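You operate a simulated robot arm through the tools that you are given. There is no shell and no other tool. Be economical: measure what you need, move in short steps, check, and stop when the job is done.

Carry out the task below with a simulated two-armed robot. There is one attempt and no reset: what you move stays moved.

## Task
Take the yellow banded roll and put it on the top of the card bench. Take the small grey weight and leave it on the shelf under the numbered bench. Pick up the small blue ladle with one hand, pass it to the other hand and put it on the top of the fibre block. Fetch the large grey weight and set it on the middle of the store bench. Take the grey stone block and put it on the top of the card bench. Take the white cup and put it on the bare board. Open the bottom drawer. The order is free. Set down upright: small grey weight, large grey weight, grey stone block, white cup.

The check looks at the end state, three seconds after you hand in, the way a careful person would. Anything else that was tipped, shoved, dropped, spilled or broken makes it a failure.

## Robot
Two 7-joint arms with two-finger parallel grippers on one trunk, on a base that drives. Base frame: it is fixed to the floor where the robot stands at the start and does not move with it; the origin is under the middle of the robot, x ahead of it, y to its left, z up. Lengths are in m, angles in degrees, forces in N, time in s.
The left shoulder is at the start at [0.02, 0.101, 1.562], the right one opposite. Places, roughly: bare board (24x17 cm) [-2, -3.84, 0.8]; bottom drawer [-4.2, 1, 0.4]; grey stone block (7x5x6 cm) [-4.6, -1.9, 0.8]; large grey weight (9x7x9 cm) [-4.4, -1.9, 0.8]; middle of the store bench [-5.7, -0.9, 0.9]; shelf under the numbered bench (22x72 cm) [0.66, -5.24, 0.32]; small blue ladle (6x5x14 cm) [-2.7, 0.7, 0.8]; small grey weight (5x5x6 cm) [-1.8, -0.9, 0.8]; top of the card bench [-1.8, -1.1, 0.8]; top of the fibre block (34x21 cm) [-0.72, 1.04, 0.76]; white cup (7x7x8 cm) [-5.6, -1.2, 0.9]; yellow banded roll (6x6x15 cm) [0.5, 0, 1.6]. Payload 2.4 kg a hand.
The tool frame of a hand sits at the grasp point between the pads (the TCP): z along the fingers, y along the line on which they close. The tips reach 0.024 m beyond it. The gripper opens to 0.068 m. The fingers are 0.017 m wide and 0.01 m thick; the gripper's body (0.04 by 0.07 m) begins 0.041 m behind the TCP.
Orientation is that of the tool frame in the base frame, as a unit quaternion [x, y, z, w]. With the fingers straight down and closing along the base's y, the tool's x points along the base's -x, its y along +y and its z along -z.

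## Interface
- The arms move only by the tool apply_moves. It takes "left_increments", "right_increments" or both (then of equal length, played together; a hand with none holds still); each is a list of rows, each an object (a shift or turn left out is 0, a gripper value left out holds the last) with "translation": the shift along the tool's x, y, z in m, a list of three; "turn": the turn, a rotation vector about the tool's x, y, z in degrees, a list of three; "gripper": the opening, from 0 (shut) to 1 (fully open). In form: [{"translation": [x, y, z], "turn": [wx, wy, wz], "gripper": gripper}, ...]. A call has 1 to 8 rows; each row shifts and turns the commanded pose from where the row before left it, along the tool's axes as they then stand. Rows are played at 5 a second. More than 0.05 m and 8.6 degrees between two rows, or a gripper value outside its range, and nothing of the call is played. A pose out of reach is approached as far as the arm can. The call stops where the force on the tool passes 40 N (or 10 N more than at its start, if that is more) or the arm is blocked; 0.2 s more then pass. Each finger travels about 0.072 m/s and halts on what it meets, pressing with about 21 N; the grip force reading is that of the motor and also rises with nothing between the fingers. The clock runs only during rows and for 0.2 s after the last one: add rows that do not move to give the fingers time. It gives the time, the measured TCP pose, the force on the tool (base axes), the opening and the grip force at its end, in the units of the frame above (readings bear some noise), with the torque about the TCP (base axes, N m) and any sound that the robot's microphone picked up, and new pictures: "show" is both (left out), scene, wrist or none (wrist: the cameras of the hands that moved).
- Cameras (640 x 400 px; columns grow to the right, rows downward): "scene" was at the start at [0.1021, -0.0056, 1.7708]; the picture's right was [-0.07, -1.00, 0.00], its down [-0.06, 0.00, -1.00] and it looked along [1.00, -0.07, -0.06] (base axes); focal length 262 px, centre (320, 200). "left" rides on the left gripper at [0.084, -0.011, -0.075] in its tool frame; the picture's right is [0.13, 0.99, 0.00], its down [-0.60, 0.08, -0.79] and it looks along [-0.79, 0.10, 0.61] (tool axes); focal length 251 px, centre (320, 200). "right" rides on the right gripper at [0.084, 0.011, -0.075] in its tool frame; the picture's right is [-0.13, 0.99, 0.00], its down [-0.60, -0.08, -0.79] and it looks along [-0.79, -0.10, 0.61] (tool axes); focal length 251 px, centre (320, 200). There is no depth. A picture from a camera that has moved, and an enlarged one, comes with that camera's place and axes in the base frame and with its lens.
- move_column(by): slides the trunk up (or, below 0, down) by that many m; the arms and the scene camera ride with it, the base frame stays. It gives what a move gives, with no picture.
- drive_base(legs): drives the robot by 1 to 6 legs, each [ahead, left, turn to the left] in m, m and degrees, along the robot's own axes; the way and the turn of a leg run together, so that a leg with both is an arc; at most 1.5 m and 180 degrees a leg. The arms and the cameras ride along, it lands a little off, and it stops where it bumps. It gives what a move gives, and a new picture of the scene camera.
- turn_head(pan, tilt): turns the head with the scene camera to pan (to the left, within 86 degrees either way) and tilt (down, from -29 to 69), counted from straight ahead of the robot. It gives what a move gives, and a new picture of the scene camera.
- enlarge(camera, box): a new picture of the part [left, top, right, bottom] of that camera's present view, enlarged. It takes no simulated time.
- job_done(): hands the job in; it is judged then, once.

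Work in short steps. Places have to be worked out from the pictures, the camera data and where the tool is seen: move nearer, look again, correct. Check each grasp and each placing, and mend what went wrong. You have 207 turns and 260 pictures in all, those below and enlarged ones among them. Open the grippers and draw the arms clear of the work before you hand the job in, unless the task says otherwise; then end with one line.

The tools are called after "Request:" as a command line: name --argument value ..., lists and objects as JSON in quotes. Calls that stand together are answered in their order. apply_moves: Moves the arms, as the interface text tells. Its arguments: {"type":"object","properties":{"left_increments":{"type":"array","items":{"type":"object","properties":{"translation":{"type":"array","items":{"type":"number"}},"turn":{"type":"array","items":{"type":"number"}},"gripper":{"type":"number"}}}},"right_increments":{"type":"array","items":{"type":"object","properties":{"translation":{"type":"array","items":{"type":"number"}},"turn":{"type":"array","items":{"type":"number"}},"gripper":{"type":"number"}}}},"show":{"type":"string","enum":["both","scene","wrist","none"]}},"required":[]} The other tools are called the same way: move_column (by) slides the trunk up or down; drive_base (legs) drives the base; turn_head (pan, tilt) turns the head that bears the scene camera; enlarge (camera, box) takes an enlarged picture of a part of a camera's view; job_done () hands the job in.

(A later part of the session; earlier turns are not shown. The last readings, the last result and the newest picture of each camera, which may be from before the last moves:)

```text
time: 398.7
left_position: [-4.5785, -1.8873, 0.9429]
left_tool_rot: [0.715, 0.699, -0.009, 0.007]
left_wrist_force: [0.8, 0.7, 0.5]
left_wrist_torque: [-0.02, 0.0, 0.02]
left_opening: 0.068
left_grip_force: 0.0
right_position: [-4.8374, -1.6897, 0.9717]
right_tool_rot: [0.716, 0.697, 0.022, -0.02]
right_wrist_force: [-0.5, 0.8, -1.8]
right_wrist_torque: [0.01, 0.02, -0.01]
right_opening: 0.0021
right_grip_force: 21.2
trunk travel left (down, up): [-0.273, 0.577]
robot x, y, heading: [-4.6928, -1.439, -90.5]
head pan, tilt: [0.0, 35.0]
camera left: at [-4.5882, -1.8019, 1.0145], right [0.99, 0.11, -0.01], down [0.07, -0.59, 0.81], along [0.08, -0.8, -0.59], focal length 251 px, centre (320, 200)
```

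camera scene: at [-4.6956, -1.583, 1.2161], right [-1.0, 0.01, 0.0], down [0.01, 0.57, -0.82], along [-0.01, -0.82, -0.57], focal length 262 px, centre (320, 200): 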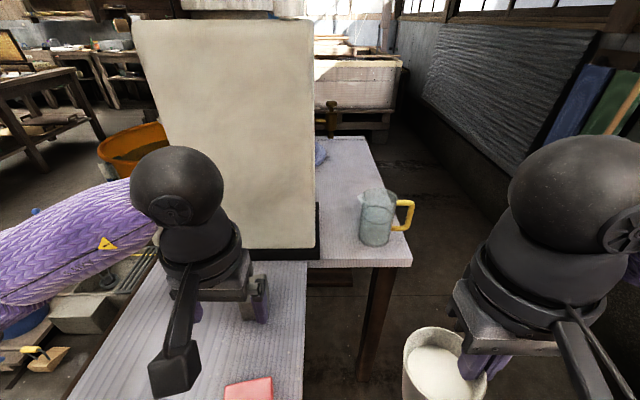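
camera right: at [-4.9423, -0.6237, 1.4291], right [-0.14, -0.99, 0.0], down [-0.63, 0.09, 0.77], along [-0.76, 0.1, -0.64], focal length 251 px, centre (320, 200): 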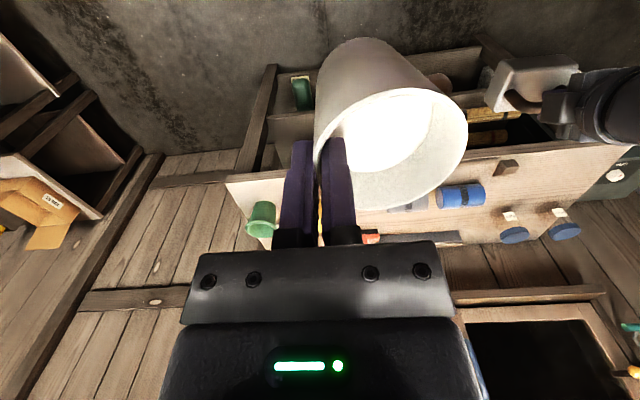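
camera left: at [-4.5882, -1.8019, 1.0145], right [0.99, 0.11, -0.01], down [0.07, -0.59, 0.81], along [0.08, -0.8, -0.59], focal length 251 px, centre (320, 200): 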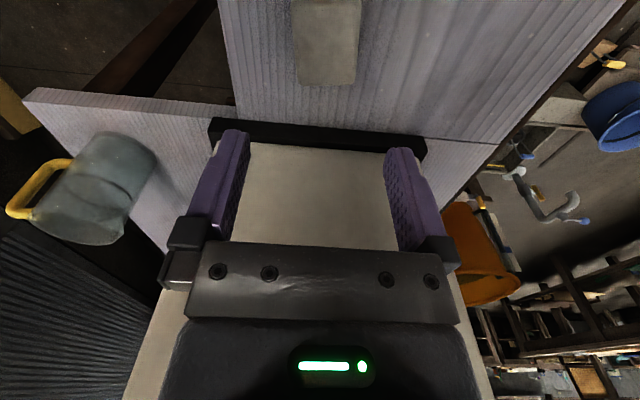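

I correct 8 mm in x and descend in steps around the block.

Request:
apply_moves --left_increments '[{"translation": [0, 0.008, 0.03]}, {"translation": [0, 0, 0.045]}, {"translation": [0, 0, 0.035]}, {}]' --show "wrist"

```text
time: 399.7
left_position: [-4.5711, -1.8898, 0.834]
left_tool_rot: [0.714, 0.7, -0.01, 0.008]
left_wrist_force: [0.8, 0.0, 0.6]
left_wrist_torque: [-0.01, 0.01, 0.0]
left_opening: 0.0678
left_grip_force: 0.1
right_position: [-4.838, -1.6902, 0.9715]
right_tool_rot: [0.716, 0.697, 0.023, -0.02]
right_wrist_force: [0.1, -0.7, -0.8]
right_wrist_torque: [0.01, 0.03, 0.0]
right_opening: 0.0024
right_grip_force: 20.7
trunk travel left (down, up): [-0.273, 0.577]
robot x, y, heading: [-4.6936, -1.4407, -90.4]
head pan, tilt: [0.0, 35.0]
camera left: at [-4.5813, -1.8048, 0.9059], right [0.99, 0.11, -0.01], down [0.07, -0.59, 0.81], along [0.08, -0.8, -0.59], focal length 251 px, centre (320, 200)
```

left: 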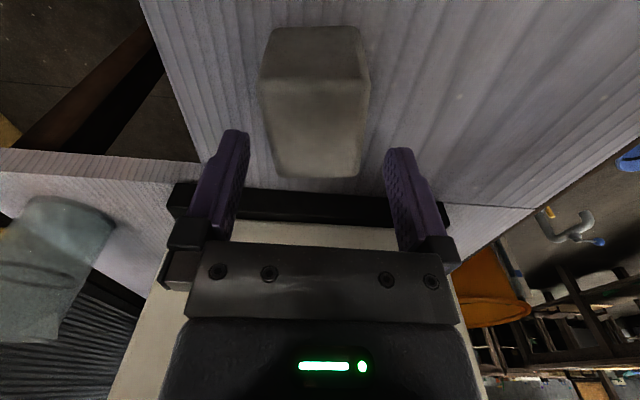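

Block centre refined to (-4.572, -1.905). I go 1.2 cm further, down 6.5 cm and close.

Request:
apply_moves --left_increments '[{"translation": [-0.012, 0, 0.02]}, {"translation": [0, 0, 0.025]}, {"translation": [0, 0, 0.02]}, {}, {"gripper": 0}, {}, {}]' --show "wrist"

Request:
move_column --by 0.12

```text
time: 400.7
left_position: [-4.5732, -1.9036, 0.7741]
left_tool_rot: [0.713, 0.701, -0.013, 0.011]
left_wrist_force: [0.5, 12.2, 24.8]
left_wrist_torque: [0.48, -0.9, 0.46]
left_opening: 0.0677
left_grip_force: 0.1
right_position: [-4.8384, -1.6862, 0.9723]
right_tool_rot: [0.716, 0.698, 0.022, -0.018]
right_wrist_force: [-0.3, 0.2, -1.1]
right_wrist_torque: [0.02, 0.01, 0.0]
right_opening: 0.0024
right_grip_force: 21.2
trunk travel left (down, up): [-0.273, 0.577]
robot x, y, heading: [-4.6953, -1.4393, -90.6]
head pan, tilt: [0.0, 35.0]
stopped in row 4 (left hand): the force on the tool passed its limit at 44 N (the readings are from after the stop); the commanded pose is now the measured one
camera left: at [-4.5832, -1.8181, 0.8456], right [0.99, 0.11, -0.01], down [0.07, -0.58, 0.81], along [0.09, -0.81, -0.58], focal length 251 px, centre (320, 200)
```

left: 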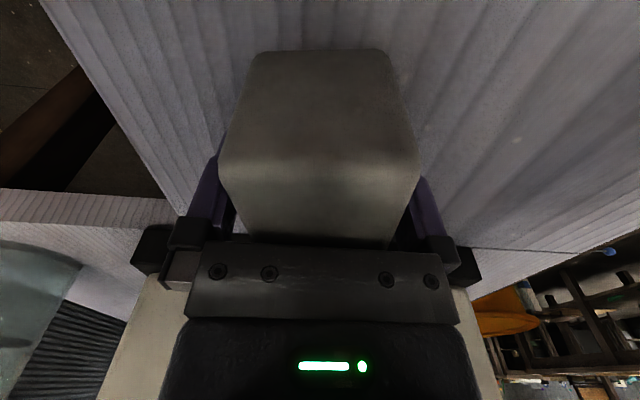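

```text
time: 402.2
left_position: [-4.5735, -1.9069, 0.8921]
left_tool_rot: [0.713, 0.701, -0.012, 0.01]
left_wrist_force: [0.8, -0.3, 0.9]
left_wrist_torque: [-0.04, 0.02, -0.02]
left_opening: 0.0679
left_grip_force: 0.0
right_position: [-4.8374, -1.6889, 1.0915]
right_tool_rot: [0.716, 0.697, 0.023, -0.019]
right_wrist_force: [0.0, 0.7, -1.5]
right_wrist_torque: [0.0, 0.03, 0.0]
right_opening: 0.0023
right_grip_force: 20.6
trunk travel left (down, up): [-0.393, 0.457]
robot x, y, heading: [-4.6965, -1.4385, -90.5]
head pan, tilt: [0.0, 35.0]
```

The fingertips touched the table (its top is at 0.75) and the call stopped before closing. I come back down to z 0.783 and close there.

Request:
move_column --by -0.108

Request:
apply_moves --left_increments '[{"gripper": 0}, {}, {}, {}]' --show "none"

Request:
move_column --by 0.15

Request:
apply_moves --left_increments '[{}]' --show "both"

```text
time: 403.6
left_position: [-4.5734, -1.9049, 0.7843]
left_tool_rot: [0.713, 0.701, -0.013, 0.008]
left_wrist_force: [-0.2, 0.0, 0.2]
left_wrist_torque: [-0.02, -0.02, 0.04]
left_opening: 0.0678
left_grip_force: 0.1
right_position: [-4.8368, -1.6897, 0.9852]
right_tool_rot: [0.716, 0.697, 0.023, -0.019]
right_wrist_force: [0.8, 0.6, -0.9]
right_wrist_torque: [0.04, 0.03, 0.03]
right_opening: 0.0021
right_grip_force: 20.7
trunk travel left (down, up): [-0.285, 0.565]
robot x, y, heading: [-4.6936, -1.441, -91.1]
head pan, tilt: [0.0, 35.0]
```

```text
time: 404.6
left_position: [-4.5727, -1.9056, 0.7854]
left_tool_rot: [0.713, 0.701, -0.012, 0.009]
left_wrist_force: [1.8, -0.8, 4.6]
left_wrist_torque: [-0.03, -0.32, 0.08]
left_opening: 0.0524
left_grip_force: 20.9
right_position: [-4.8371, -1.6891, 0.984]
right_tool_rot: [0.715, 0.698, 0.022, -0.02]
right_wrist_force: [0.4, -0.2, -2.2]
right_wrist_torque: [-0.02, 0.04, 0.01]
right_opening: 0.0023
right_grip_force: 21.2
trunk travel left (down, up): [-0.285, 0.565]
robot x, y, heading: [-4.695, -1.4422, -90.7]
head pan, tilt: [0.0, 35.0]
```

```text
time: 406.4
left_position: [-4.5732, -1.9054, 0.934]
left_tool_rot: [0.713, 0.701, -0.011, 0.009]
left_wrist_force: [0.0, -0.8, -4.7]
left_wrist_torque: [-0.1, -0.04, -0.02]
left_opening: 0.0505
left_grip_force: 21.2
right_position: [-4.8379, -1.6908, 1.1326]
right_tool_rot: [0.717, 0.697, 0.023, -0.019]
right_wrist_force: [0.2, -0.8, -1.4]
right_wrist_torque: [0.02, 0.04, 0.0]
right_opening: 0.0024
right_grip_force: 21.1
trunk travel left (down, up): [-0.435, 0.415]
robot x, y, heading: [-4.691, -1.441, -90.7]
head pan, tilt: [0.0, 35.0]
```

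```text
time: 406.8
left_position: [-4.5733, -1.9063, 0.9349]
left_tool_rot: [0.714, 0.7, -0.012, 0.01]
left_wrist_force: [-0.3, -1.0, -5.2]
left_wrist_torque: [-0.09, -0.04, -0.01]
left_opening: 0.0507
left_grip_force: 21.7
right_position: [-4.838, -1.6888, 1.134]
right_tool_rot: [0.716, 0.698, 0.023, -0.02]
right_wrist_force: [-0.7, 0.3, -0.5]
right_wrist_torque: [0.02, 0.05, -0.01]
right_opening: 0.0024
right_grip_force: 21.3
trunk travel left (down, up): [-0.435, 0.415]
robot x, y, heading: [-4.6918, -1.4404, -90.4]
head pan, tilt: [0.0, 35.0]
camera scene: at [-4.6952, -1.5557, 1.3795], right [-1.0, 0.01, 0.0], down [0.01, 0.57, -0.82], along [-0.01, -0.82, -0.57], focal length 262 px, centre (320, 200)
camera left: at [-4.5829, -1.8203, 1.0052], right [0.99, 0.11, -0.01], down [0.07, -0.58, 0.81], along [0.09, -0.81, -0.59], focal length 251 px, centre (320, 200)
```

scene: 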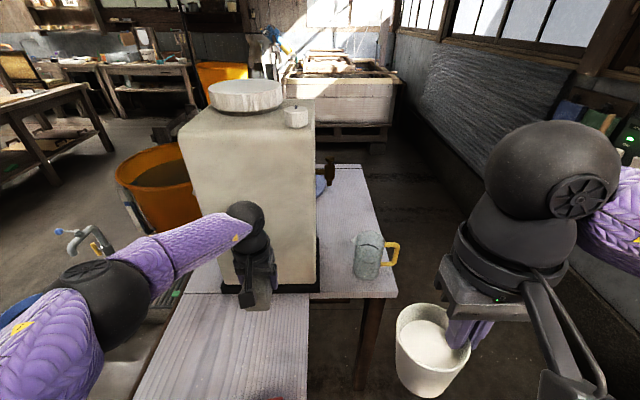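
left: 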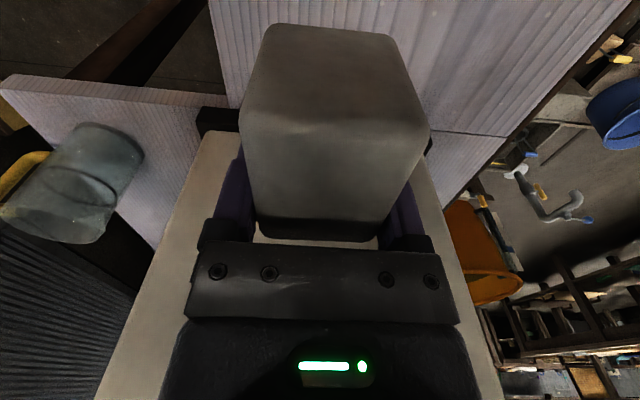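

The block is held. I drive back round to the card bench's west side, facing east.

Request:
drive_base --legs '[[-1.36, 0, 0], [0, 1.5, 0], [0, 0.3, 0], [0, 0, 90], [0, -1.12, 0]]'

```text
time: 431.4
left_position: [-2.4747, -1.0892, 0.9334]
left_tool_rot: [0.016, 1.0, -0.002, 0.015]
left_wrist_force: [0.0, -0.5, -4.8]
left_wrist_torque: [-0.01, -0.06, 0.02]
left_opening: 0.0502
left_grip_force: 21.5
right_position: [-2.695, -1.3504, 1.134]
right_tool_rot: [0.02, 0.999, 0.003, -0.029]
right_wrist_force: [-0.4, 0.4, -1.6]
right_wrist_torque: [-0.04, -0.01, 0.05]
right_opening: 0.0024
right_grip_force: 20.8
trunk travel left (down, up): [-0.435, 0.415]
robot x, y, heading: [-2.9432, -1.2063, -1.3]
head pan, tilt: [0.0, 35.0]
camera scene: at [-2.8267, -1.206, 1.3796], right [-0.03, -1.0, 0.0], down [-0.57, 0.01, -0.82], along [0.82, -0.02, -0.57], focal length 262 px, centre (320, 200)
```

scene: 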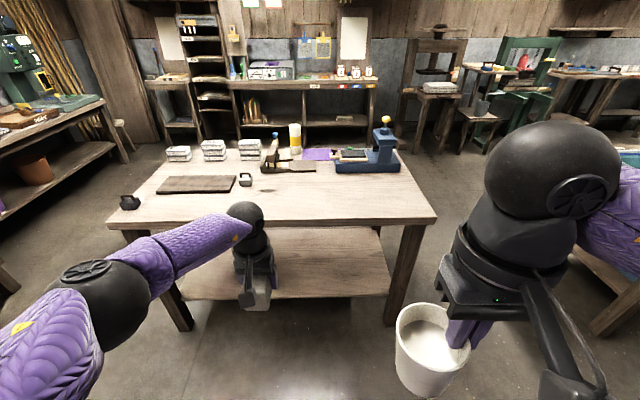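

The roll stands well on the card bench. I bring the block over a free area near the west edge, about (-1.985, -1.08), and lower it.

Request:
drive_base --legs '[[0.485, 0, 1.3]]'

Request:
move_column --by -0.1

Request:
apply_moves --left_increments '[{}]' --show "wrist"

```text
time: 434.4
left_position: [-1.9898, -1.0818, 0.9334]
left_tool_rot: [0.002, 1.0, -0.002, 0.014]
left_wrist_force: [0.5, -0.2, -5.5]
left_wrist_torque: [0.0, -0.08, -0.01]
left_opening: 0.0501
left_grip_force: 21.6
right_position: [-2.202, -1.3468, 1.1339]
right_tool_rot: [0.006, 1.0, 0.002, -0.03]
right_wrist_force: [-0.4, -0.1, -1.0]
right_wrist_torque: [0.02, -0.02, 0.0]
right_opening: 0.002
right_grip_force: 21.0
trunk travel left (down, up): [-0.435, 0.415]
robot x, y, heading: [-2.4515, -1.2113, 0.2]
head pan, tilt: [0.0, 35.0]
camera scene: at [-2.336, -1.2078, 1.3795], right [0.0, -1.0, 0.0], down [-0.57, 0.0, -0.82], along [0.82, 0.0, -0.57], focal length 262 px, centre (320, 200)
```

scene: 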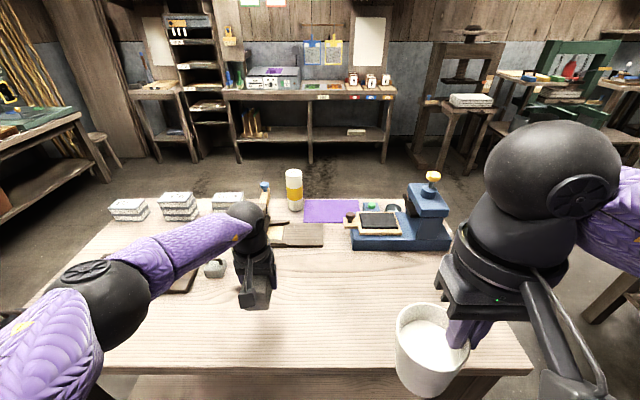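

```text
time: 435.7
left_position: [-1.9895, -1.0807, 0.835]
left_tool_rot: [0.002, 1.0, -0.002, 0.014]
left_wrist_force: [0.0, 0.3, -5.1]
left_wrist_torque: [-0.02, -0.06, -0.01]
left_opening: 0.0503
left_grip_force: 21.4
right_position: [-2.2023, -1.3478, 1.0335]
right_tool_rot: [0.006, 1.0, 0.002, -0.03]
right_wrist_force: [-0.7, -0.3, -1.0]
right_wrist_torque: [-0.05, 0.01, 0.0]
right_opening: 0.0025
right_grip_force: 20.9
trunk travel left (down, up): [-0.335, 0.515]
robot x, y, heading: [-2.4518, -1.2112, 0.4]
head pan, tilt: [0.0, 35.0]
```

```text
time: 436.1
left_position: [-1.9894, -1.0815, 0.8334]
left_tool_rot: [0.001, 1.0, -0.002, 0.015]
left_wrist_force: [1.1, -0.4, -5.6]
left_wrist_torque: [-0.01, -0.09, 0.0]
left_opening: 0.05
left_grip_force: 20.7
right_position: [-2.2004, -1.348, 1.0342]
right_tool_rot: [0.006, 1.0, 0.002, -0.031]
right_wrist_force: [0.0, 0.5, -1.0]
right_wrist_torque: [-0.06, 0.0, 0.01]
right_opening: 0.0022
right_grip_force: 21.1
trunk travel left (down, up): [-0.335, 0.515]
robot x, y, heading: [-2.4529, -1.2101, 0.0]
head pan, tilt: [0.0, 35.0]
camera left: at [-2.076, -1.0926, 0.9053], right [-0.13, 0.99, -0.01], down [0.58, 0.08, 0.81], along [0.8, 0.1, -0.59], focal length 251 px, centre (320, 200)
```

left: 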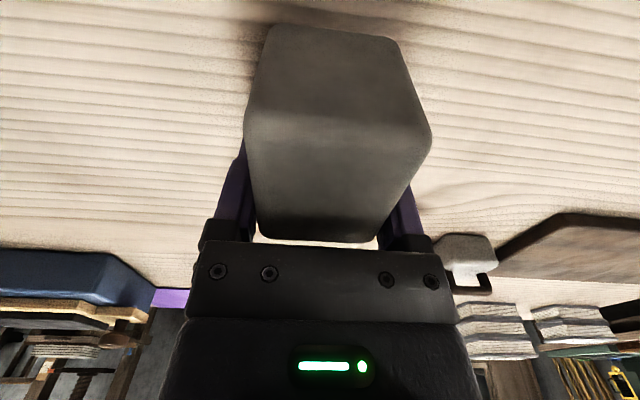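

Free bench below. I lower in small steps to contact.

Request:
move_column --by -0.01

Request:
move_column --by -0.006

Request:
move_column --by -0.005

```text
time: 436.7
left_position: [-1.9896, -1.0828, 0.8247]
left_tool_rot: [0.003, 1.0, -0.001, 0.015]
left_wrist_force: [-0.6, -0.3, -5.1]
left_wrist_torque: [0.03, -0.07, -0.02]
left_opening: 0.05
left_grip_force: 21.3
right_position: [-2.2021, -1.348, 1.0244]
right_tool_rot: [0.006, 1.0, 0.002, -0.03]
right_wrist_force: [0.3, -0.1, -0.3]
right_wrist_torque: [-0.02, 0.0, 0.0]
right_opening: 0.0022
right_grip_force: 20.8
trunk travel left (down, up): [-0.325, 0.525]
robot x, y, heading: [-2.4506, -1.2075, 0.4]
head pan, tilt: [0.0, 35.0]
```

```text
time: 437.2
left_position: [-1.9901, -1.0812, 0.8189]
left_tool_rot: [0.002, 1.0, -0.002, 0.015]
left_wrist_force: [0.2, -0.1, -5.3]
left_wrist_torque: [0.01, -0.08, 0.02]
left_opening: 0.0499
left_grip_force: 20.9
right_position: [-2.2015, -1.3482, 1.0173]
right_tool_rot: [0.006, 1.0, 0.002, -0.029]
right_wrist_force: [0.3, 0.0, -0.7]
right_wrist_torque: [-0.05, -0.02, -0.02]
right_opening: 0.0023
right_grip_force: 20.4
trunk travel left (down, up): [-0.319, 0.531]
robot x, y, heading: [-2.4521, -1.2099, 0.2]
head pan, tilt: [0.0, 35.0]
```

```text
time: 437.8
left_position: [-1.9893, -1.0807, 0.8139]
left_tool_rot: [0.002, 1.0, -0.002, 0.016]
left_wrist_force: [-0.4, 1.3, 11.6]
left_wrist_torque: [0.44, -0.28, 0.06]
left_opening: 0.0499
left_grip_force: 21.3
right_position: [-2.2041, -1.3486, 1.0139]
right_tool_rot: [0.006, 1.0, 0.002, -0.029]
right_wrist_force: [-0.3, -0.8, -1.6]
right_wrist_torque: [0.01, -0.01, -0.01]
right_opening: 0.0022
right_grip_force: 20.9
trunk travel left (down, up): [-0.314, 0.536]
robot x, y, heading: [-2.4495, -1.2068, 0.2]
head pan, tilt: [0.0, 35.0]
```

Contact. I release and lift the hand straight up.

Request:
apply_moves --left_increments '[{"gripper": 1}, {}, {}, {"translation": [0, 0, -0.03]}, {"translation": [0, 0, -0.04]}, {"translation": [0, 0, -0.04]}, {"translation": [0, 0, -0.03]}, {}]' --show "both"

```text
time: 439.6
left_position: [-1.9958, -1.0815, 0.9536]
left_tool_rot: [0.002, 1.0, -0.002, 0.015]
left_wrist_force: [0.4, 0.0, -0.1]
left_wrist_torque: [-0.04, -0.01, -0.02]
left_opening: 0.0679
left_grip_force: 0.0
right_position: [-2.2017, -1.3478, 1.0134]
right_tool_rot: [0.006, 1.0, 0.002, -0.029]
right_wrist_force: [-0.8, -0.5, -1.1]
right_wrist_torque: [-0.03, 0.02, -0.02]
right_opening: 0.0021
right_grip_force: 20.9
trunk travel left (down, up): [-0.314, 0.536]
robot x, y, heading: [-2.4519, -1.2104, 0.2]
head pan, tilt: [0.0, 35.0]
camera scene: at [-2.3179, -1.2078, 1.2576], right [0.0, -1.0, 0.0], down [-0.57, 0.0, -0.82], along [0.82, 0.0, -0.57], focal length 262 px, centre (320, 200)
camera left: at [-2.0819, -1.0934, 1.025], right [-0.13, 0.99, -0.01], down [0.58, 0.08, 0.81], along [0.8, 0.1, -0.59], focal length 251 px, centre (320, 200)
```

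scene: 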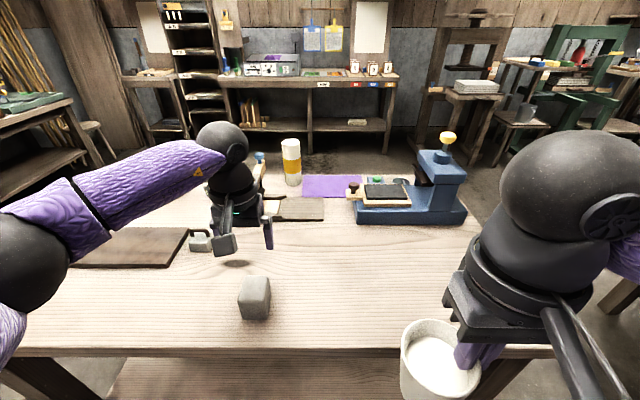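
left: 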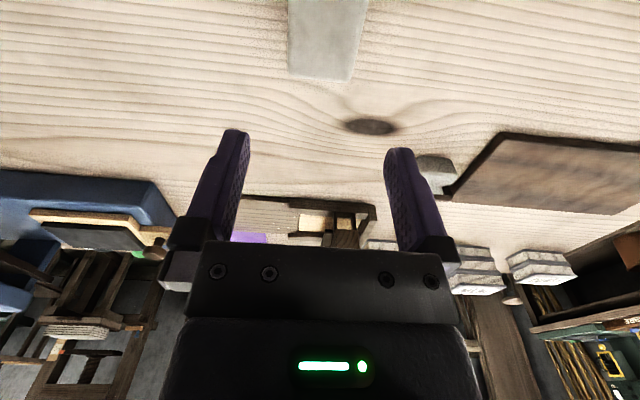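

The block stands upright. The small grey weight is at about (-1.853, -0.918); I move left 16 cm and ahead 14 cm.

Request:
drive_base --legs '[[0, 0.163, 0], [0.135, 0, 0]]'

Request:
apply_moves --left_increments '[{}]' --show "wrist"

```text
time: 441.9
left_position: [-1.8619, -0.9166, 0.9521]
left_tool_rot: [0.002, 1.0, -0.002, 0.014]
left_wrist_force: [1.0, -0.8, 0.1]
left_wrist_torque: [0.01, 0.0, -0.03]
left_opening: 0.0681
left_grip_force: 0.1
right_position: [-2.0681, -1.1828, 1.0132]
right_tool_rot: [0.006, 1.0, 0.002, -0.029]
right_wrist_force: [0.4, 0.7, -1.2]
right_wrist_torque: [-0.06, 0.01, -0.05]
right_opening: 0.0022
right_grip_force: 20.9
trunk travel left (down, up): [-0.314, 0.536]
robot x, y, heading: [-2.3177, -1.0441, -0.1]
head pan, tilt: [0.0, 35.0]
camera scene: at [-2.184, -1.0428, 1.2576], right [0.0, -1.0, 0.0], down [-0.57, 0.0, -0.82], along [0.82, 0.0, -0.57], focal length 262 px, centre (320, 200)
```

scene: 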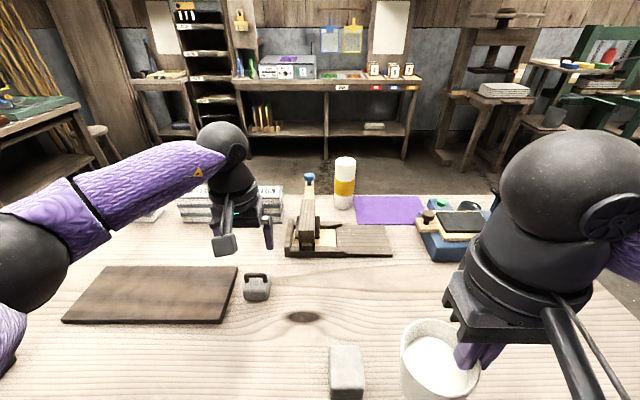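

```text
time: 442.3
left_position: [-1.8618, -0.9171, 0.9532]
left_tool_rot: [0.002, 1.0, -0.002, 0.015]
left_wrist_force: [0.3, 0.2, 0.1]
left_wrist_torque: [-0.03, 0.02, 0.0]
left_opening: 0.0684
left_grip_force: 0.1
right_position: [-2.0674, -1.184, 1.0133]
right_tool_rot: [0.006, 1.0, 0.001, -0.03]
right_wrist_force: [-0.7, -0.3, -1.7]
right_wrist_torque: [-0.02, -0.03, -0.01]
right_opening: 0.0023
right_grip_force: 21.2
trunk travel left (down, up): [-0.314, 0.536]
robot x, y, heading: [-2.3179, -1.0436, 0.0]
head pan, tilt: [0.0, 35.0]
camera left: at [-1.9485, -0.9284, 1.0246], right [-0.13, 0.99, -0.01], down [0.58, 0.08, 0.81], along [0.8, 0.1, -0.59], focal length 251 px, centre (320, 200)
```

left: 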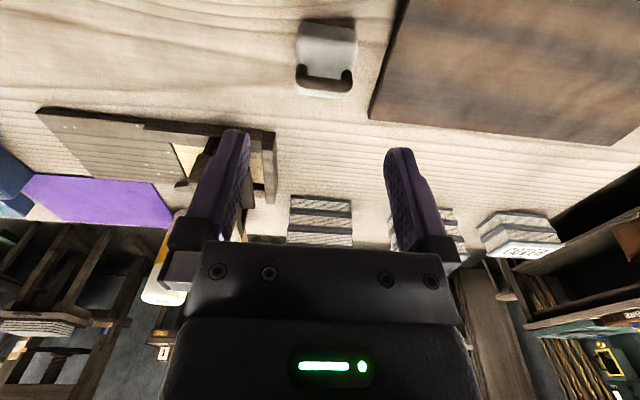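

The weight is at (-1.848, -0.913); the dark board's edge is 3 cm north of it, just clear of my finger. I align, go down and close.

Request:
apply_moves --left_increments '[{"translation": [-0.01, 0.004, 0.03]}, {"translation": [0, 0, 0.04]}, {"translation": [0, 0, 0.03]}, {}]' --show "wrist"

```text
time: 443.3
left_position: [-1.849, -0.9137, 0.8536]
left_tool_rot: [0.001, 1.0, -0.002, 0.015]
left_wrist_force: [0.3, -0.2, 0.1]
left_wrist_torque: [0.0, 0.03, 0.01]
left_opening: 0.0684
left_grip_force: 0.1
right_position: [-2.0679, -1.1839, 1.0129]
right_tool_rot: [0.006, 1.0, 0.002, -0.029]
right_wrist_force: [-0.1, 0.5, -1.3]
right_wrist_torque: [-0.01, 0.0, 0.02]
right_opening: 0.0022
right_grip_force: 20.7
trunk travel left (down, up): [-0.314, 0.536]
robot x, y, heading: [-2.319, -1.0441, 0.1]
head pan, tilt: [0.0, 35.0]
camera left: at [-1.9356, -0.9258, 0.9254], right [-0.13, 0.99, -0.01], down [0.58, 0.08, 0.81], along [0.8, 0.1, -0.59], focal length 251 px, centre (320, 200)
```

left: 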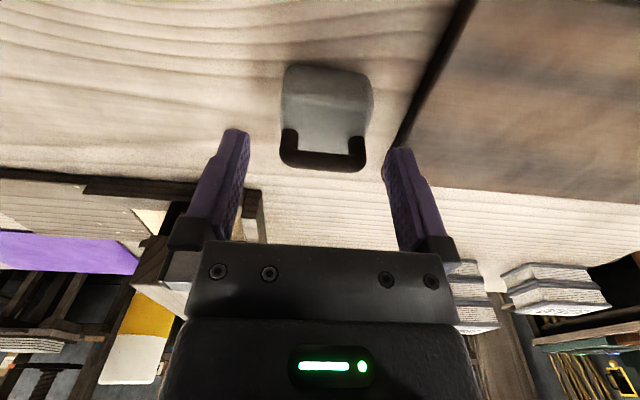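

Aligned. Down 4 cm and close.

Request:
apply_moves --left_increments '[{"translation": [-0.002, 0, 0.02]}, {"translation": [0, 0, 0.02]}, {}, {"gripper": 0}, {}, {}, {}]' --show "none"

Request:
move_column --by 0.12

Request:
apply_moves --left_increments '[{}]' --show "wrist"

```text
time: 444.9
left_position: [-1.8461, -0.9143, 0.8136]
left_tool_rot: [0.002, 1.0, -0.002, 0.015]
left_wrist_force: [0.5, -0.3, 0.2]
left_wrist_torque: [0.03, -0.06, 0.03]
left_opening: 0.0498
left_grip_force: 20.6
right_position: [-2.068, -1.1824, 1.0115]
right_tool_rot: [0.005, 1.0, 0.003, -0.029]
right_wrist_force: [0.1, 0.6, -0.8]
right_wrist_torque: [-0.02, 0.01, -0.02]
right_opening: 0.0022
right_grip_force: 20.9
trunk travel left (down, up): [-0.314, 0.536]
robot x, y, heading: [-2.3176, -1.0425, 0.2]
head pan, tilt: [0.0, 35.0]
```

```text
time: 446.4
left_position: [-1.8446, -0.9141, 0.9331]
left_tool_rot: [0.001, 1.0, -0.002, 0.014]
left_wrist_force: [-0.6, -0.1, -1.8]
left_wrist_torque: [-0.04, 0.01, -0.03]
left_opening: 0.0498
left_grip_force: 20.7
right_position: [-2.0685, -1.1834, 1.1322]
right_tool_rot: [0.007, 1.0, 0.002, -0.031]
right_wrist_force: [0.5, 0.5, -1.2]
right_wrist_torque: [-0.06, 0.0, 0.01]
right_opening: 0.0023
right_grip_force: 20.9
trunk travel left (down, up): [-0.434, 0.416]
robot x, y, heading: [-2.3181, -1.0467, 0.1]
head pan, tilt: [0.0, 35.0]
```

```text
time: 446.8
left_position: [-1.8454, -0.9135, 0.9332]
left_tool_rot: [0.002, 1.0, -0.002, 0.015]
left_wrist_force: [0.7, -0.2, -1.6]
left_wrist_torque: [-0.01, 0.0, 0.02]
left_opening: 0.0497
left_grip_force: 20.6
right_position: [-2.0676, -1.1826, 1.1321]
right_tool_rot: [0.005, 1.0, 0.002, -0.03]
right_wrist_force: [-0.1, 0.2, -1.4]
right_wrist_torque: [-0.04, 0.0, 0.02]
right_opening: 0.0022
right_grip_force: 21.1
trunk travel left (down, up): [-0.434, 0.416]
robot x, y, heading: [-2.3209, -1.0432, 0.1]
head pan, tilt: [0.0, 35.0]
camera left: at [-1.9322, -0.9249, 1.0048], right [-0.13, 0.99, -0.01], down [0.58, 0.08, 0.81], along [0.8, 0.1, -0.59], focal length 251 px, centre (320, 200)
```

left: 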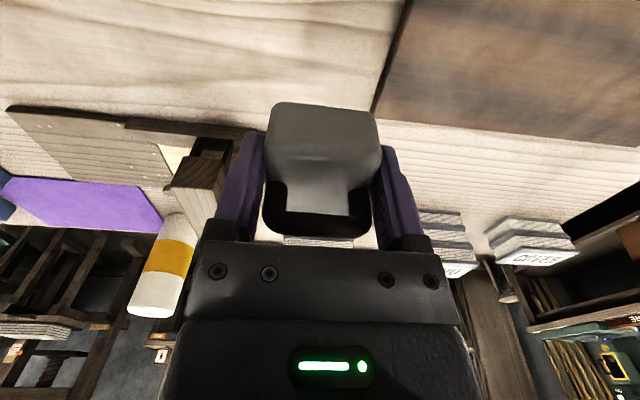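

The small weight is held. Now toward the south bench with the bare board: I back off and look south.

Request:
drive_base --legs '[[-0.45, 0, 0], [0, 0, -90]]'

Request:
turn_head --pan 0 --tilt 20

```text
time: 453.4
left_position: [-2.6505, -1.5227, 0.9339]
left_tool_rot: [0.715, 0.699, -0.012, 0.01]
left_wrist_force: [-0.7, 0.0, -2.2]
left_wrist_torque: [0.0, 0.01, -0.03]
left_opening: 0.0499
left_grip_force: 20.8
right_position: [-2.9174, -1.2963, 1.1336]
right_tool_rot: [0.717, 0.696, 0.022, -0.02]
right_wrist_force: [0.7, 0.3, -0.7]
right_wrist_torque: [-0.01, 0.03, -0.03]
right_opening: 0.0022
right_grip_force: 20.7
trunk travel left (down, up): [-0.434, 0.416]
robot x, y, heading: [-2.7734, -1.0451, -90.9]
head pan, tilt: [0.0, 35.0]
camera scene: at [-2.7745, -1.1616, 1.3786], right [-1.0, 0.01, 0.0], down [0.01, 0.57, -0.82], along [-0.01, -0.82, -0.57], focal length 262 px, centre (320, 200)
```

scene: 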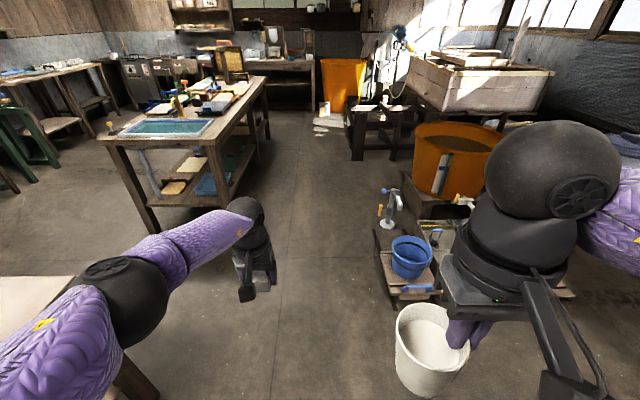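

```text
time: 454.2
left_position: [-2.6512, -1.5229, 0.9324]
left_tool_rot: [0.715, 0.699, -0.012, 0.01]
left_wrist_force: [-0.3, -0.6, -2.1]
left_wrist_torque: [0.0, 0.02, 0.01]
left_opening: 0.0498
left_grip_force: 21.2
right_position: [-2.9179, -1.2959, 1.1325]
right_tool_rot: [0.717, 0.696, 0.022, -0.019]
right_wrist_force: [0.7, -0.2, -1.4]
right_wrist_torque: [0.01, 0.0, 0.01]
right_opening: 0.0022
right_grip_force: 21.3
trunk travel left (down, up): [-0.434, 0.416]
robot x, y, heading: [-2.7725, -1.0475, -90.8]
head pan, tilt: [0.0, 20.0]
camera scene: at [-2.7746, -1.1667, 1.4024], right [-1.0, 0.01, 0.0], down [0.0, 0.34, -0.94], along [-0.01, -0.94, -0.34], focal length 262 px, centre (320, 200)
```

scene: 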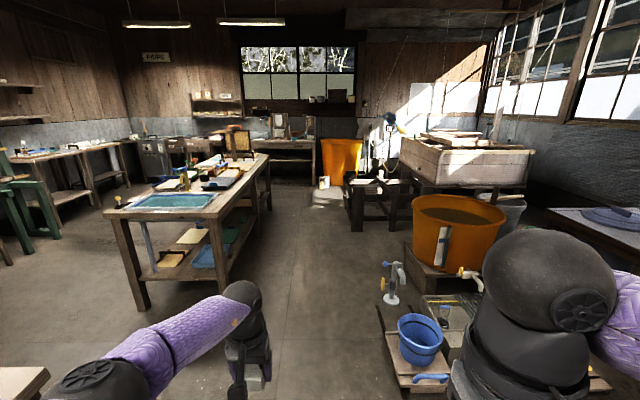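

The south bench's west edge is at x about -2.19, y -2.6 to -4.4, with an open aisle beside it. I drive down the aisle, turn east and stop opposite the bare board.

Request:
drive_base --legs '[[1.5, 0, 0.8], [0.7, 0, 0], [0, 0, 90], [0, -0.45, 0]]'

Request:
turn_head --pan 0 --tilt 40

```text
time: 471.4
left_position: [-2.3524, -3.6016, 0.9332]
left_tool_rot: [0.002, 1.0, -0.002, 0.015]
left_wrist_force: [0.6, -0.3, -2.9]
left_wrist_torque: [0.01, 0.01, -0.01]
left_opening: 0.0499
left_grip_force: 20.9
right_position: [-2.5754, -3.8709, 1.1326]
right_tool_rot: [0.006, 1.0, 0.003, -0.029]
right_wrist_force: [-0.2, -0.8, -1.2]
right_wrist_torque: [-0.02, -0.01, 0.03]
right_opening: 0.0024
right_grip_force: 21.3
trunk travel left (down, up): [-0.434, 0.416]
robot x, y, heading: [-2.8263, -3.7341, 0.5]
head pan, tilt: [0.0, 20.0]
camera scene: at [-2.7053, -3.7306, 1.4024], right [0.0, -1.0, 0.0], down [-0.34, 0.0, -0.94], along [0.94, 0.0, -0.34], focal length 262 px, centre (320, 200)
```

scene: 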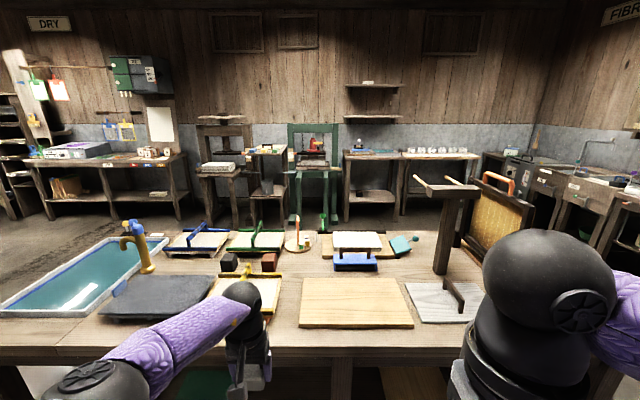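

```text
time: 472.2
left_position: [-2.3525, -3.6004, 0.9333]
left_tool_rot: [0.002, 1.0, -0.003, 0.014]
left_wrist_force: [-0.6, 0.6, -2.4]
left_wrist_torque: [0.01, 0.03, -0.01]
left_opening: 0.0498
left_grip_force: 20.9
right_position: [-2.5746, -3.8707, 1.1335]
right_tool_rot: [0.006, 1.0, 0.002, -0.029]
right_wrist_force: [0.4, -0.8, -0.5]
right_wrist_torque: [-0.04, -0.01, -0.01]
right_opening: 0.0024
right_grip_force: 21.6
trunk travel left (down, up): [-0.434, 0.416]
robot x, y, heading: [-2.829, -3.7333, 0.3]
head pan, tilt: [0.0, 40.0]
camera scene: at [-2.7134, -3.7302, 1.3711], right [0.0, -1.0, 0.0], down [-0.64, 0.0, -0.77], along [0.77, 0.0, -0.64], focal length 262 px, centre (320, 200)
```

scene: 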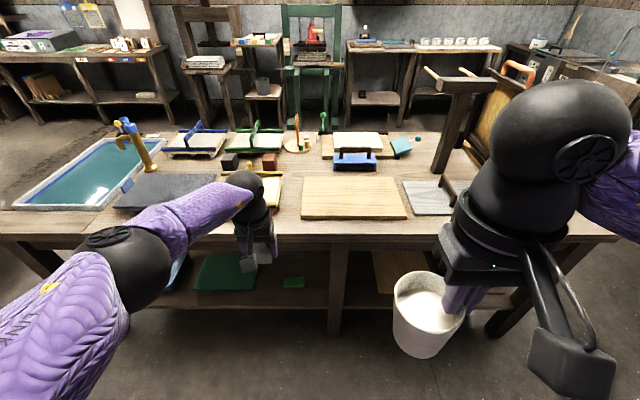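

The bare board is the light wooden one straight ahead, at y about -3.84. I raise the trunk for safety, go ahead 0.3 and view it from the right wrist to fix its height.

Request:
move_column --by 0.12

Request:
drive_base --legs '[[0.3, 0, 0]]'

Request:
apply_moves --right_increments '[{}]' --show "wrist"

```text
time: 473.7
left_position: [-2.3527, -3.6006, 1.0535]
left_tool_rot: [0.001, 1.0, -0.002, 0.014]
left_wrist_force: [-0.9, -0.1, -1.7]
left_wrist_torque: [0.04, 0.06, 0.01]
left_opening: 0.0498
left_grip_force: 20.8
right_position: [-2.5746, -3.8711, 1.2514]
right_tool_rot: [0.006, 1.0, 0.003, -0.029]
right_wrist_force: [0.4, 1.0, -1.7]
right_wrist_torque: [-0.07, 0.01, 0.0]
right_opening: 0.0022
right_grip_force: 21.6
trunk travel left (down, up): [-0.554, 0.296]
robot x, y, heading: [-2.8256, -3.7271, 0.3]
head pan, tilt: [0.0, 40.0]
```

```text
time: 475.8
left_position: [-2.053, -3.6, 1.0534]
left_tool_rot: [0.0, 1.0, -0.002, 0.014]
left_wrist_force: [0.1, -0.6, -2.2]
left_wrist_torque: [0.0, 0.0, 0.03]
left_opening: 0.0498
left_grip_force: 21.7
right_position: [-2.2748, -3.8691, 1.2511]
right_tool_rot: [0.005, 1.0, 0.002, -0.03]
right_wrist_force: [-0.1, 0.3, -0.5]
right_wrist_torque: [-0.01, -0.01, -0.01]
right_opening: 0.0025
right_grip_force: 21.1
trunk travel left (down, up): [-0.554, 0.296]
robot x, y, heading: [-2.5251, -3.7313, 0.2]
head pan, tilt: [0.0, 40.0]
camera scene: at [-2.4239, -3.7288, 1.4914], right [0.01, -1.0, 0.0], down [-0.64, 0.0, -0.77], along [0.77, 0.0, -0.64], focal length 262 px, centre (320, 200)
```

scene: 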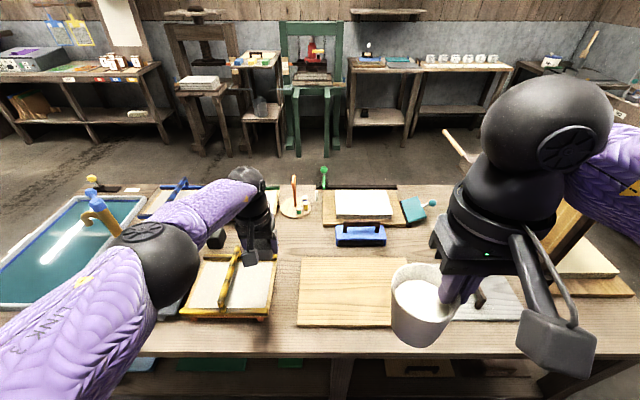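

```text
time: 476.2
left_position: [-2.0533, -3.5981, 1.0526]
left_tool_rot: [0.002, 1.0, -0.002, 0.015]
left_wrist_force: [-0.5, -0.4, -2.0]
left_wrist_torque: [-0.01, 0.04, 0.04]
left_opening: 0.0496
left_grip_force: 21.6
right_position: [-2.2751, -3.8689, 1.2535]
right_tool_rot: [0.005, 1.0, 0.002, -0.029]
right_wrist_force: [0.2, 0.5, -1.2]
right_wrist_torque: [-0.02, -0.03, 0.0]
right_opening: 0.0022
right_grip_force: 21.4
trunk travel left (down, up): [-0.554, 0.296]
robot x, y, heading: [-2.5311, -3.7272, -0.1]
head pan, tilt: [0.0, 40.0]
camera right: at [-2.3554, -3.8584, 1.3325], right [0.14, 0.99, 0.0], down [0.65, -0.09, 0.76], along [0.75, -0.11, -0.66], focal length 251 px, centre (320, 200)
```

right: 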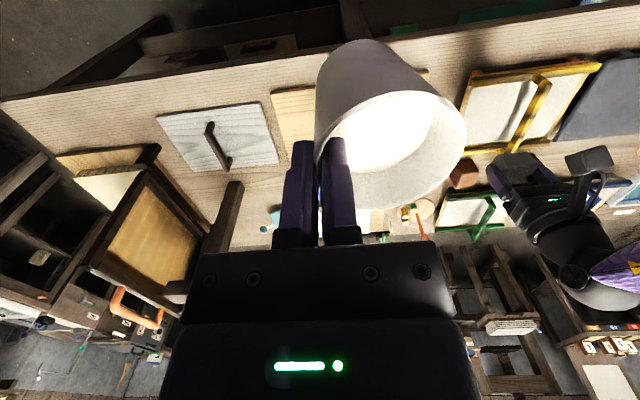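

Board: centre about (-1.98, -3.842), top z 0.78. I raise the left hand, lower the trunk, drive ahead 0.12, and extend the right hand so that the cup comes over the board centre.

Request:
apply_moves --left_increments '[{"translation": [0, 0, -0.045]}, {"translation": [0, 0, -0.045]}, {}]' --show "none"

Request:
move_column --by -0.18

Request:
drive_base --legs '[[0.12, 0, 0]]'

Request:
apply_moves --right_increments '[{"translation": [-0.045, -0.007, 0]}, {"translation": [-0.045, 0, 0]}, {"translation": [-0.045, 0, 0]}, {"translation": [-0.038, 0, 0]}, {"translation": [0, 0, 0.045]}, {"translation": [0, 0, 0.045]}, {}]' --show "both"

```text
time: 477.0
left_position: [-2.0575, -3.5976, 1.1427]
left_tool_rot: [0.001, 1.0, -0.002, 0.015]
left_wrist_force: [0.9, -0.1, -2.4]
left_wrist_torque: [0.0, 0.02, 0.01]
left_opening: 0.05
left_grip_force: 21.2
right_position: [-2.275, -3.8691, 1.2521]
right_tool_rot: [0.006, 1.0, 0.002, -0.03]
right_wrist_force: [0.5, -0.4, -1.0]
right_wrist_torque: [-0.02, 0.03, 0.02]
right_opening: 0.0023
right_grip_force: 20.5
trunk travel left (down, up): [-0.554, 0.296]
robot x, y, heading: [-2.5257, -3.7322, 0.1]
head pan, tilt: [0.0, 40.0]
```

```text
time: 479.0
left_position: [-2.0555, -3.5987, 0.9632]
left_tool_rot: [0.002, 1.0, -0.002, 0.015]
left_wrist_force: [-0.2, -0.2, -2.6]
left_wrist_torque: [0.0, -0.03, -0.02]
left_opening: 0.0498
left_grip_force: 21.0
right_position: [-2.2751, -3.8695, 1.073]
right_tool_rot: [0.006, 1.0, 0.002, -0.029]
right_wrist_force: [0.7, -0.5, -0.9]
right_wrist_torque: [0.01, -0.01, -0.01]
right_opening: 0.0022
right_grip_force: 20.0
trunk travel left (down, up): [-0.374, 0.476]
robot x, y, heading: [-2.5246, -3.7298, 0.3]
head pan, tilt: [0.0, 40.0]
```

```text
time: 480.2
left_position: [-1.9343, -3.598, 0.9629]
left_tool_rot: [0.001, 1.0, -0.002, 0.014]
left_wrist_force: [-0.2, 0.2, -2.1]
left_wrist_torque: [-0.01, 0.01, -0.03]
left_opening: 0.0497
left_grip_force: 21.0
right_position: [-2.1527, -3.8682, 1.072]
right_tool_rot: [0.006, 1.0, 0.001, -0.029]
right_wrist_force: [0.6, 0.5, -1.6]
right_wrist_torque: [-0.06, 0.0, 0.01]
right_opening: 0.0024
right_grip_force: 21.1
trunk travel left (down, up): [-0.374, 0.476]
robot x, y, heading: [-2.4012, -3.7294, 0.3]
head pan, tilt: [0.0, 40.0]
camera scene: at [-2.2835, -3.728, 1.3105], right [0.01, -1.0, 0.0], down [-0.64, 0.0, -0.77], along [0.77, 0.0, -0.64], focal length 262 px, centre (320, 200)
```

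scene: 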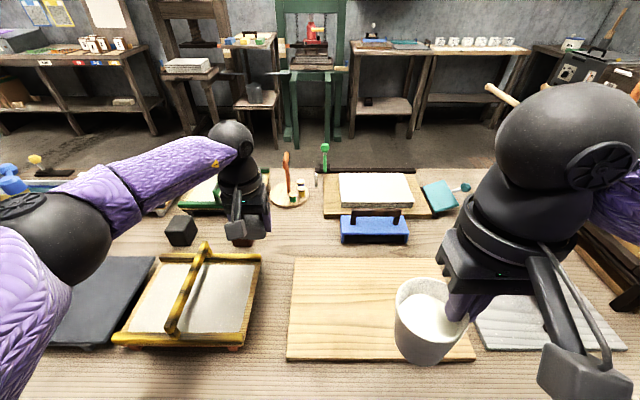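

```text
time: 481.8
left_position: [-1.9353, -3.5974, 0.9633]
left_tool_rot: [0.001, 1.0, -0.002, 0.015]
left_wrist_force: [1.0, -0.1, -2.9]
left_wrist_torque: [0.04, 0.01, 0.03]
left_opening: 0.0497
left_grip_force: 20.4
right_position: [-1.985, -3.8771, 0.9738]
right_tool_rot: [0.006, 1.0, 0.001, -0.03]
right_wrist_force: [-0.2, 0.0, -2.3]
right_wrist_torque: [-0.01, -0.02, -0.01]
right_opening: 0.0024
right_grip_force: 21.5
trunk travel left (down, up): [-0.374, 0.476]
robot x, y, heading: [-2.4044, -3.729, 0.4]
head pan, tilt: [0.0, 40.0]
camera scene: at [-2.284, -3.728, 1.3106], right [0.01, -1.0, 0.0], down [-0.64, 0.0, -0.77], along [0.77, 0.0, -0.64], focal length 262 px, centre (320, 200)
camera right: at [-2.0652, -3.8654, 1.0534], right [0.14, 0.99, 0.0], down [0.65, -0.09, 0.76], along [0.75, -0.11, -0.66], focal length 251 px, centre (320, 200)
```

scene: 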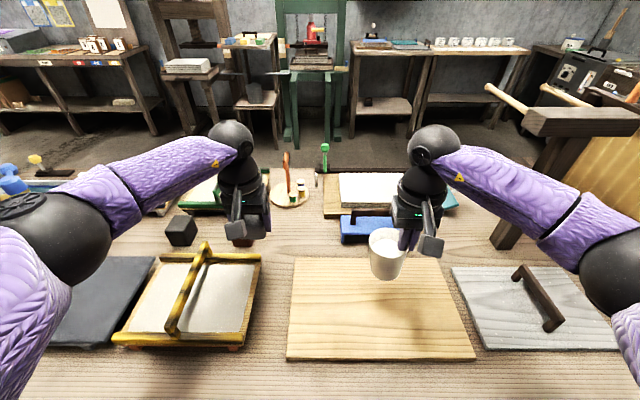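
right: 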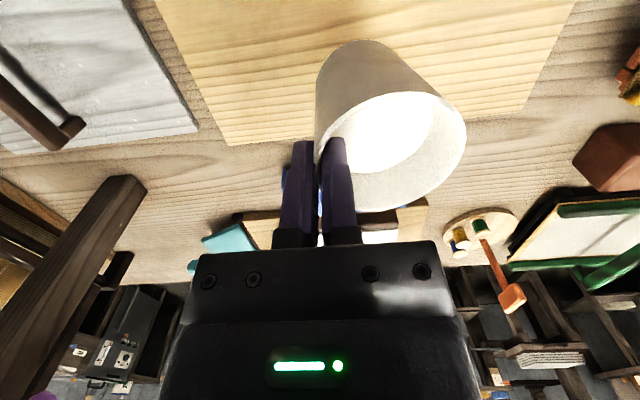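

The cup is over the board's middle. I lower it 10 cm, then feel for contact.

Request:
apply_moves --right_increments '[{"translation": [0, 0, 0.045]}, {"translation": [0, 0, 0.045]}, {"translation": [0, 0, 0.008]}, {}]' --show "none"

Request:
apply_moves --right_increments '[{"translation": [0, 0, 0.004]}, {"translation": [0, 0, 0.003]}, {}]' --show "both"

```text
time: 482.8
left_position: [-1.9356, -3.597, 0.9627]
left_tool_rot: [0.003, 1.0, -0.002, 0.015]
left_wrist_force: [-0.4, -0.2, -2.3]
left_wrist_torque: [-0.02, 0.02, -0.01]
left_opening: 0.0498
left_grip_force: 21.0
right_position: [-1.9928, -3.877, 0.8752]
right_tool_rot: [0.005, 1.0, 0.002, -0.028]
right_wrist_force: [2.9, -4.0, 17.8]
right_wrist_torque: [0.4, -0.14, -0.01]
right_opening: 0.0032
right_grip_force: 21.1
trunk travel left (down, up): [-0.374, 0.476]
robot x, y, heading: [-2.4061, -3.7283, 0.2]
head pan, tilt: [0.0, 40.0]
```

```text
time: 483.6
left_position: [-1.9361, -3.5978, 0.9626]
left_tool_rot: [0.002, 1.0, -0.002, 0.015]
left_wrist_force: [0.2, -0.7, -2.2]
left_wrist_torque: [-0.01, 0.01, 0.03]
left_opening: 0.05
left_grip_force: 21.2
right_position: [-1.994, -3.8764, 0.8669]
right_tool_rot: [0.005, 1.0, 0.001, -0.029]
right_wrist_force: [5.6, -1.9, 16.7]
right_wrist_torque: [0.61, -0.07, -0.17]
right_opening: 0.004
right_grip_force: 20.7
trunk travel left (down, up): [-0.374, 0.476]
robot x, y, heading: [-2.4042, -3.7263, 0.1]
head pan, tilt: [0.0, 40.0]
camera scene: at [-2.2847, -3.7279, 1.3107], right [0.01, -1.0, 0.0], down [-0.64, 0.0, -0.77], along [0.77, 0.0, -0.64], focal length 262 px, centre (320, 200)
camera right: at [-2.0732, -3.8657, 0.9482], right [0.14, 0.99, 0.0], down [0.65, -0.09, 0.76], along [0.75, -0.11, -0.65], focal length 251 px, centre (320, 200)
```

scene: 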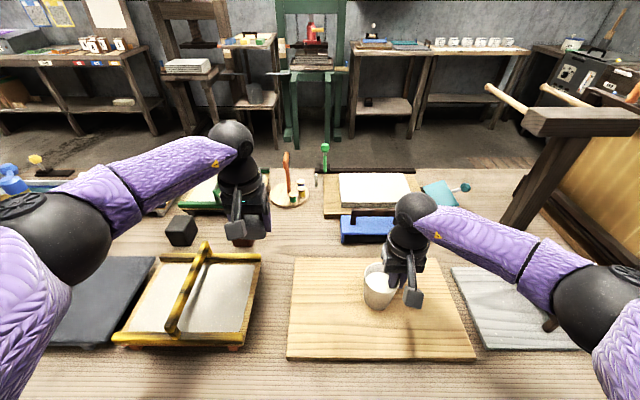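
right: 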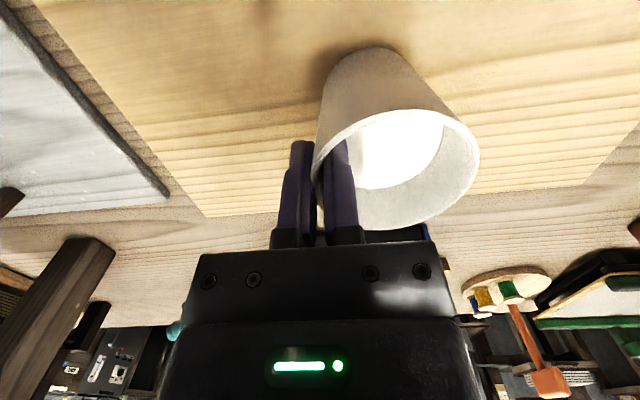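

The cup is standing on the board (contact 17 N). I open moderately and lift straight up.

Request:
apply_moves --right_increments '[{"translation": [0, 0, -0.003], "gripper": 0.45}, {}, {}, {"translation": [0, 0, -0.03]}, {"translation": [0, 0, -0.045]}, {"translation": [0, 0, -0.045]}, {"translation": [0, 0, -0.045]}, {}]' --show "both"

```text
time: 485.4
left_position: [-1.9348, -3.5981, 0.9633]
left_tool_rot: [0.001, 1.0, -0.002, 0.015]
left_wrist_force: [-0.2, 0.1, -2.2]
left_wrist_torque: [0.01, 0.04, -0.04]
left_opening: 0.0495
left_grip_force: 20.7
right_position: [-1.9845, -3.8771, 1.0346]
right_tool_rot: [0.006, 1.0, 0.001, -0.031]
right_wrist_force: [-0.3, -1.1, 0.4]
right_wrist_torque: [-0.03, 0.0, -0.01]
right_opening: 0.0308
right_grip_force: 0.1
trunk travel left (down, up): [-0.374, 0.476]
robot x, y, heading: [-2.4077, -3.7346, 0.6]
head pan, tilt: [0.0, 40.0]
camera scene: at [-2.2841, -3.728, 1.3106], right [0.01, -1.0, 0.0], down [-0.64, 0.0, -0.77], along [0.77, 0.0, -0.64], focal length 262 px, centre (320, 200)
camera right: at [-2.0645, -3.867, 1.1153], right [0.14, 0.99, 0.0], down [0.65, -0.09, 0.76], along [0.75, -0.11, -0.66], focal length 251 px, centre (320, 200)
```

scene: 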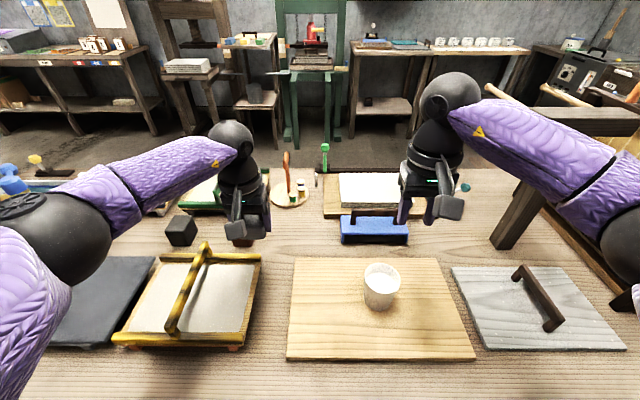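
right: 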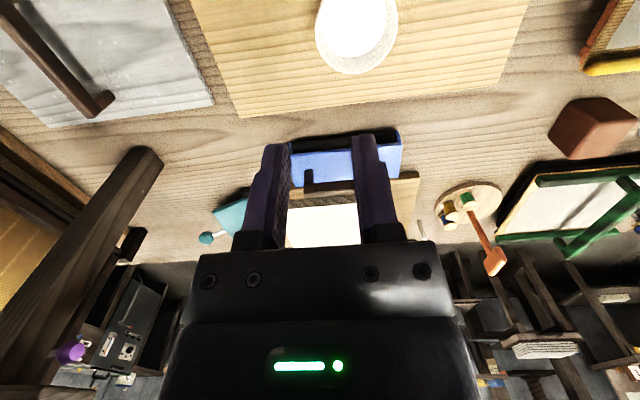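

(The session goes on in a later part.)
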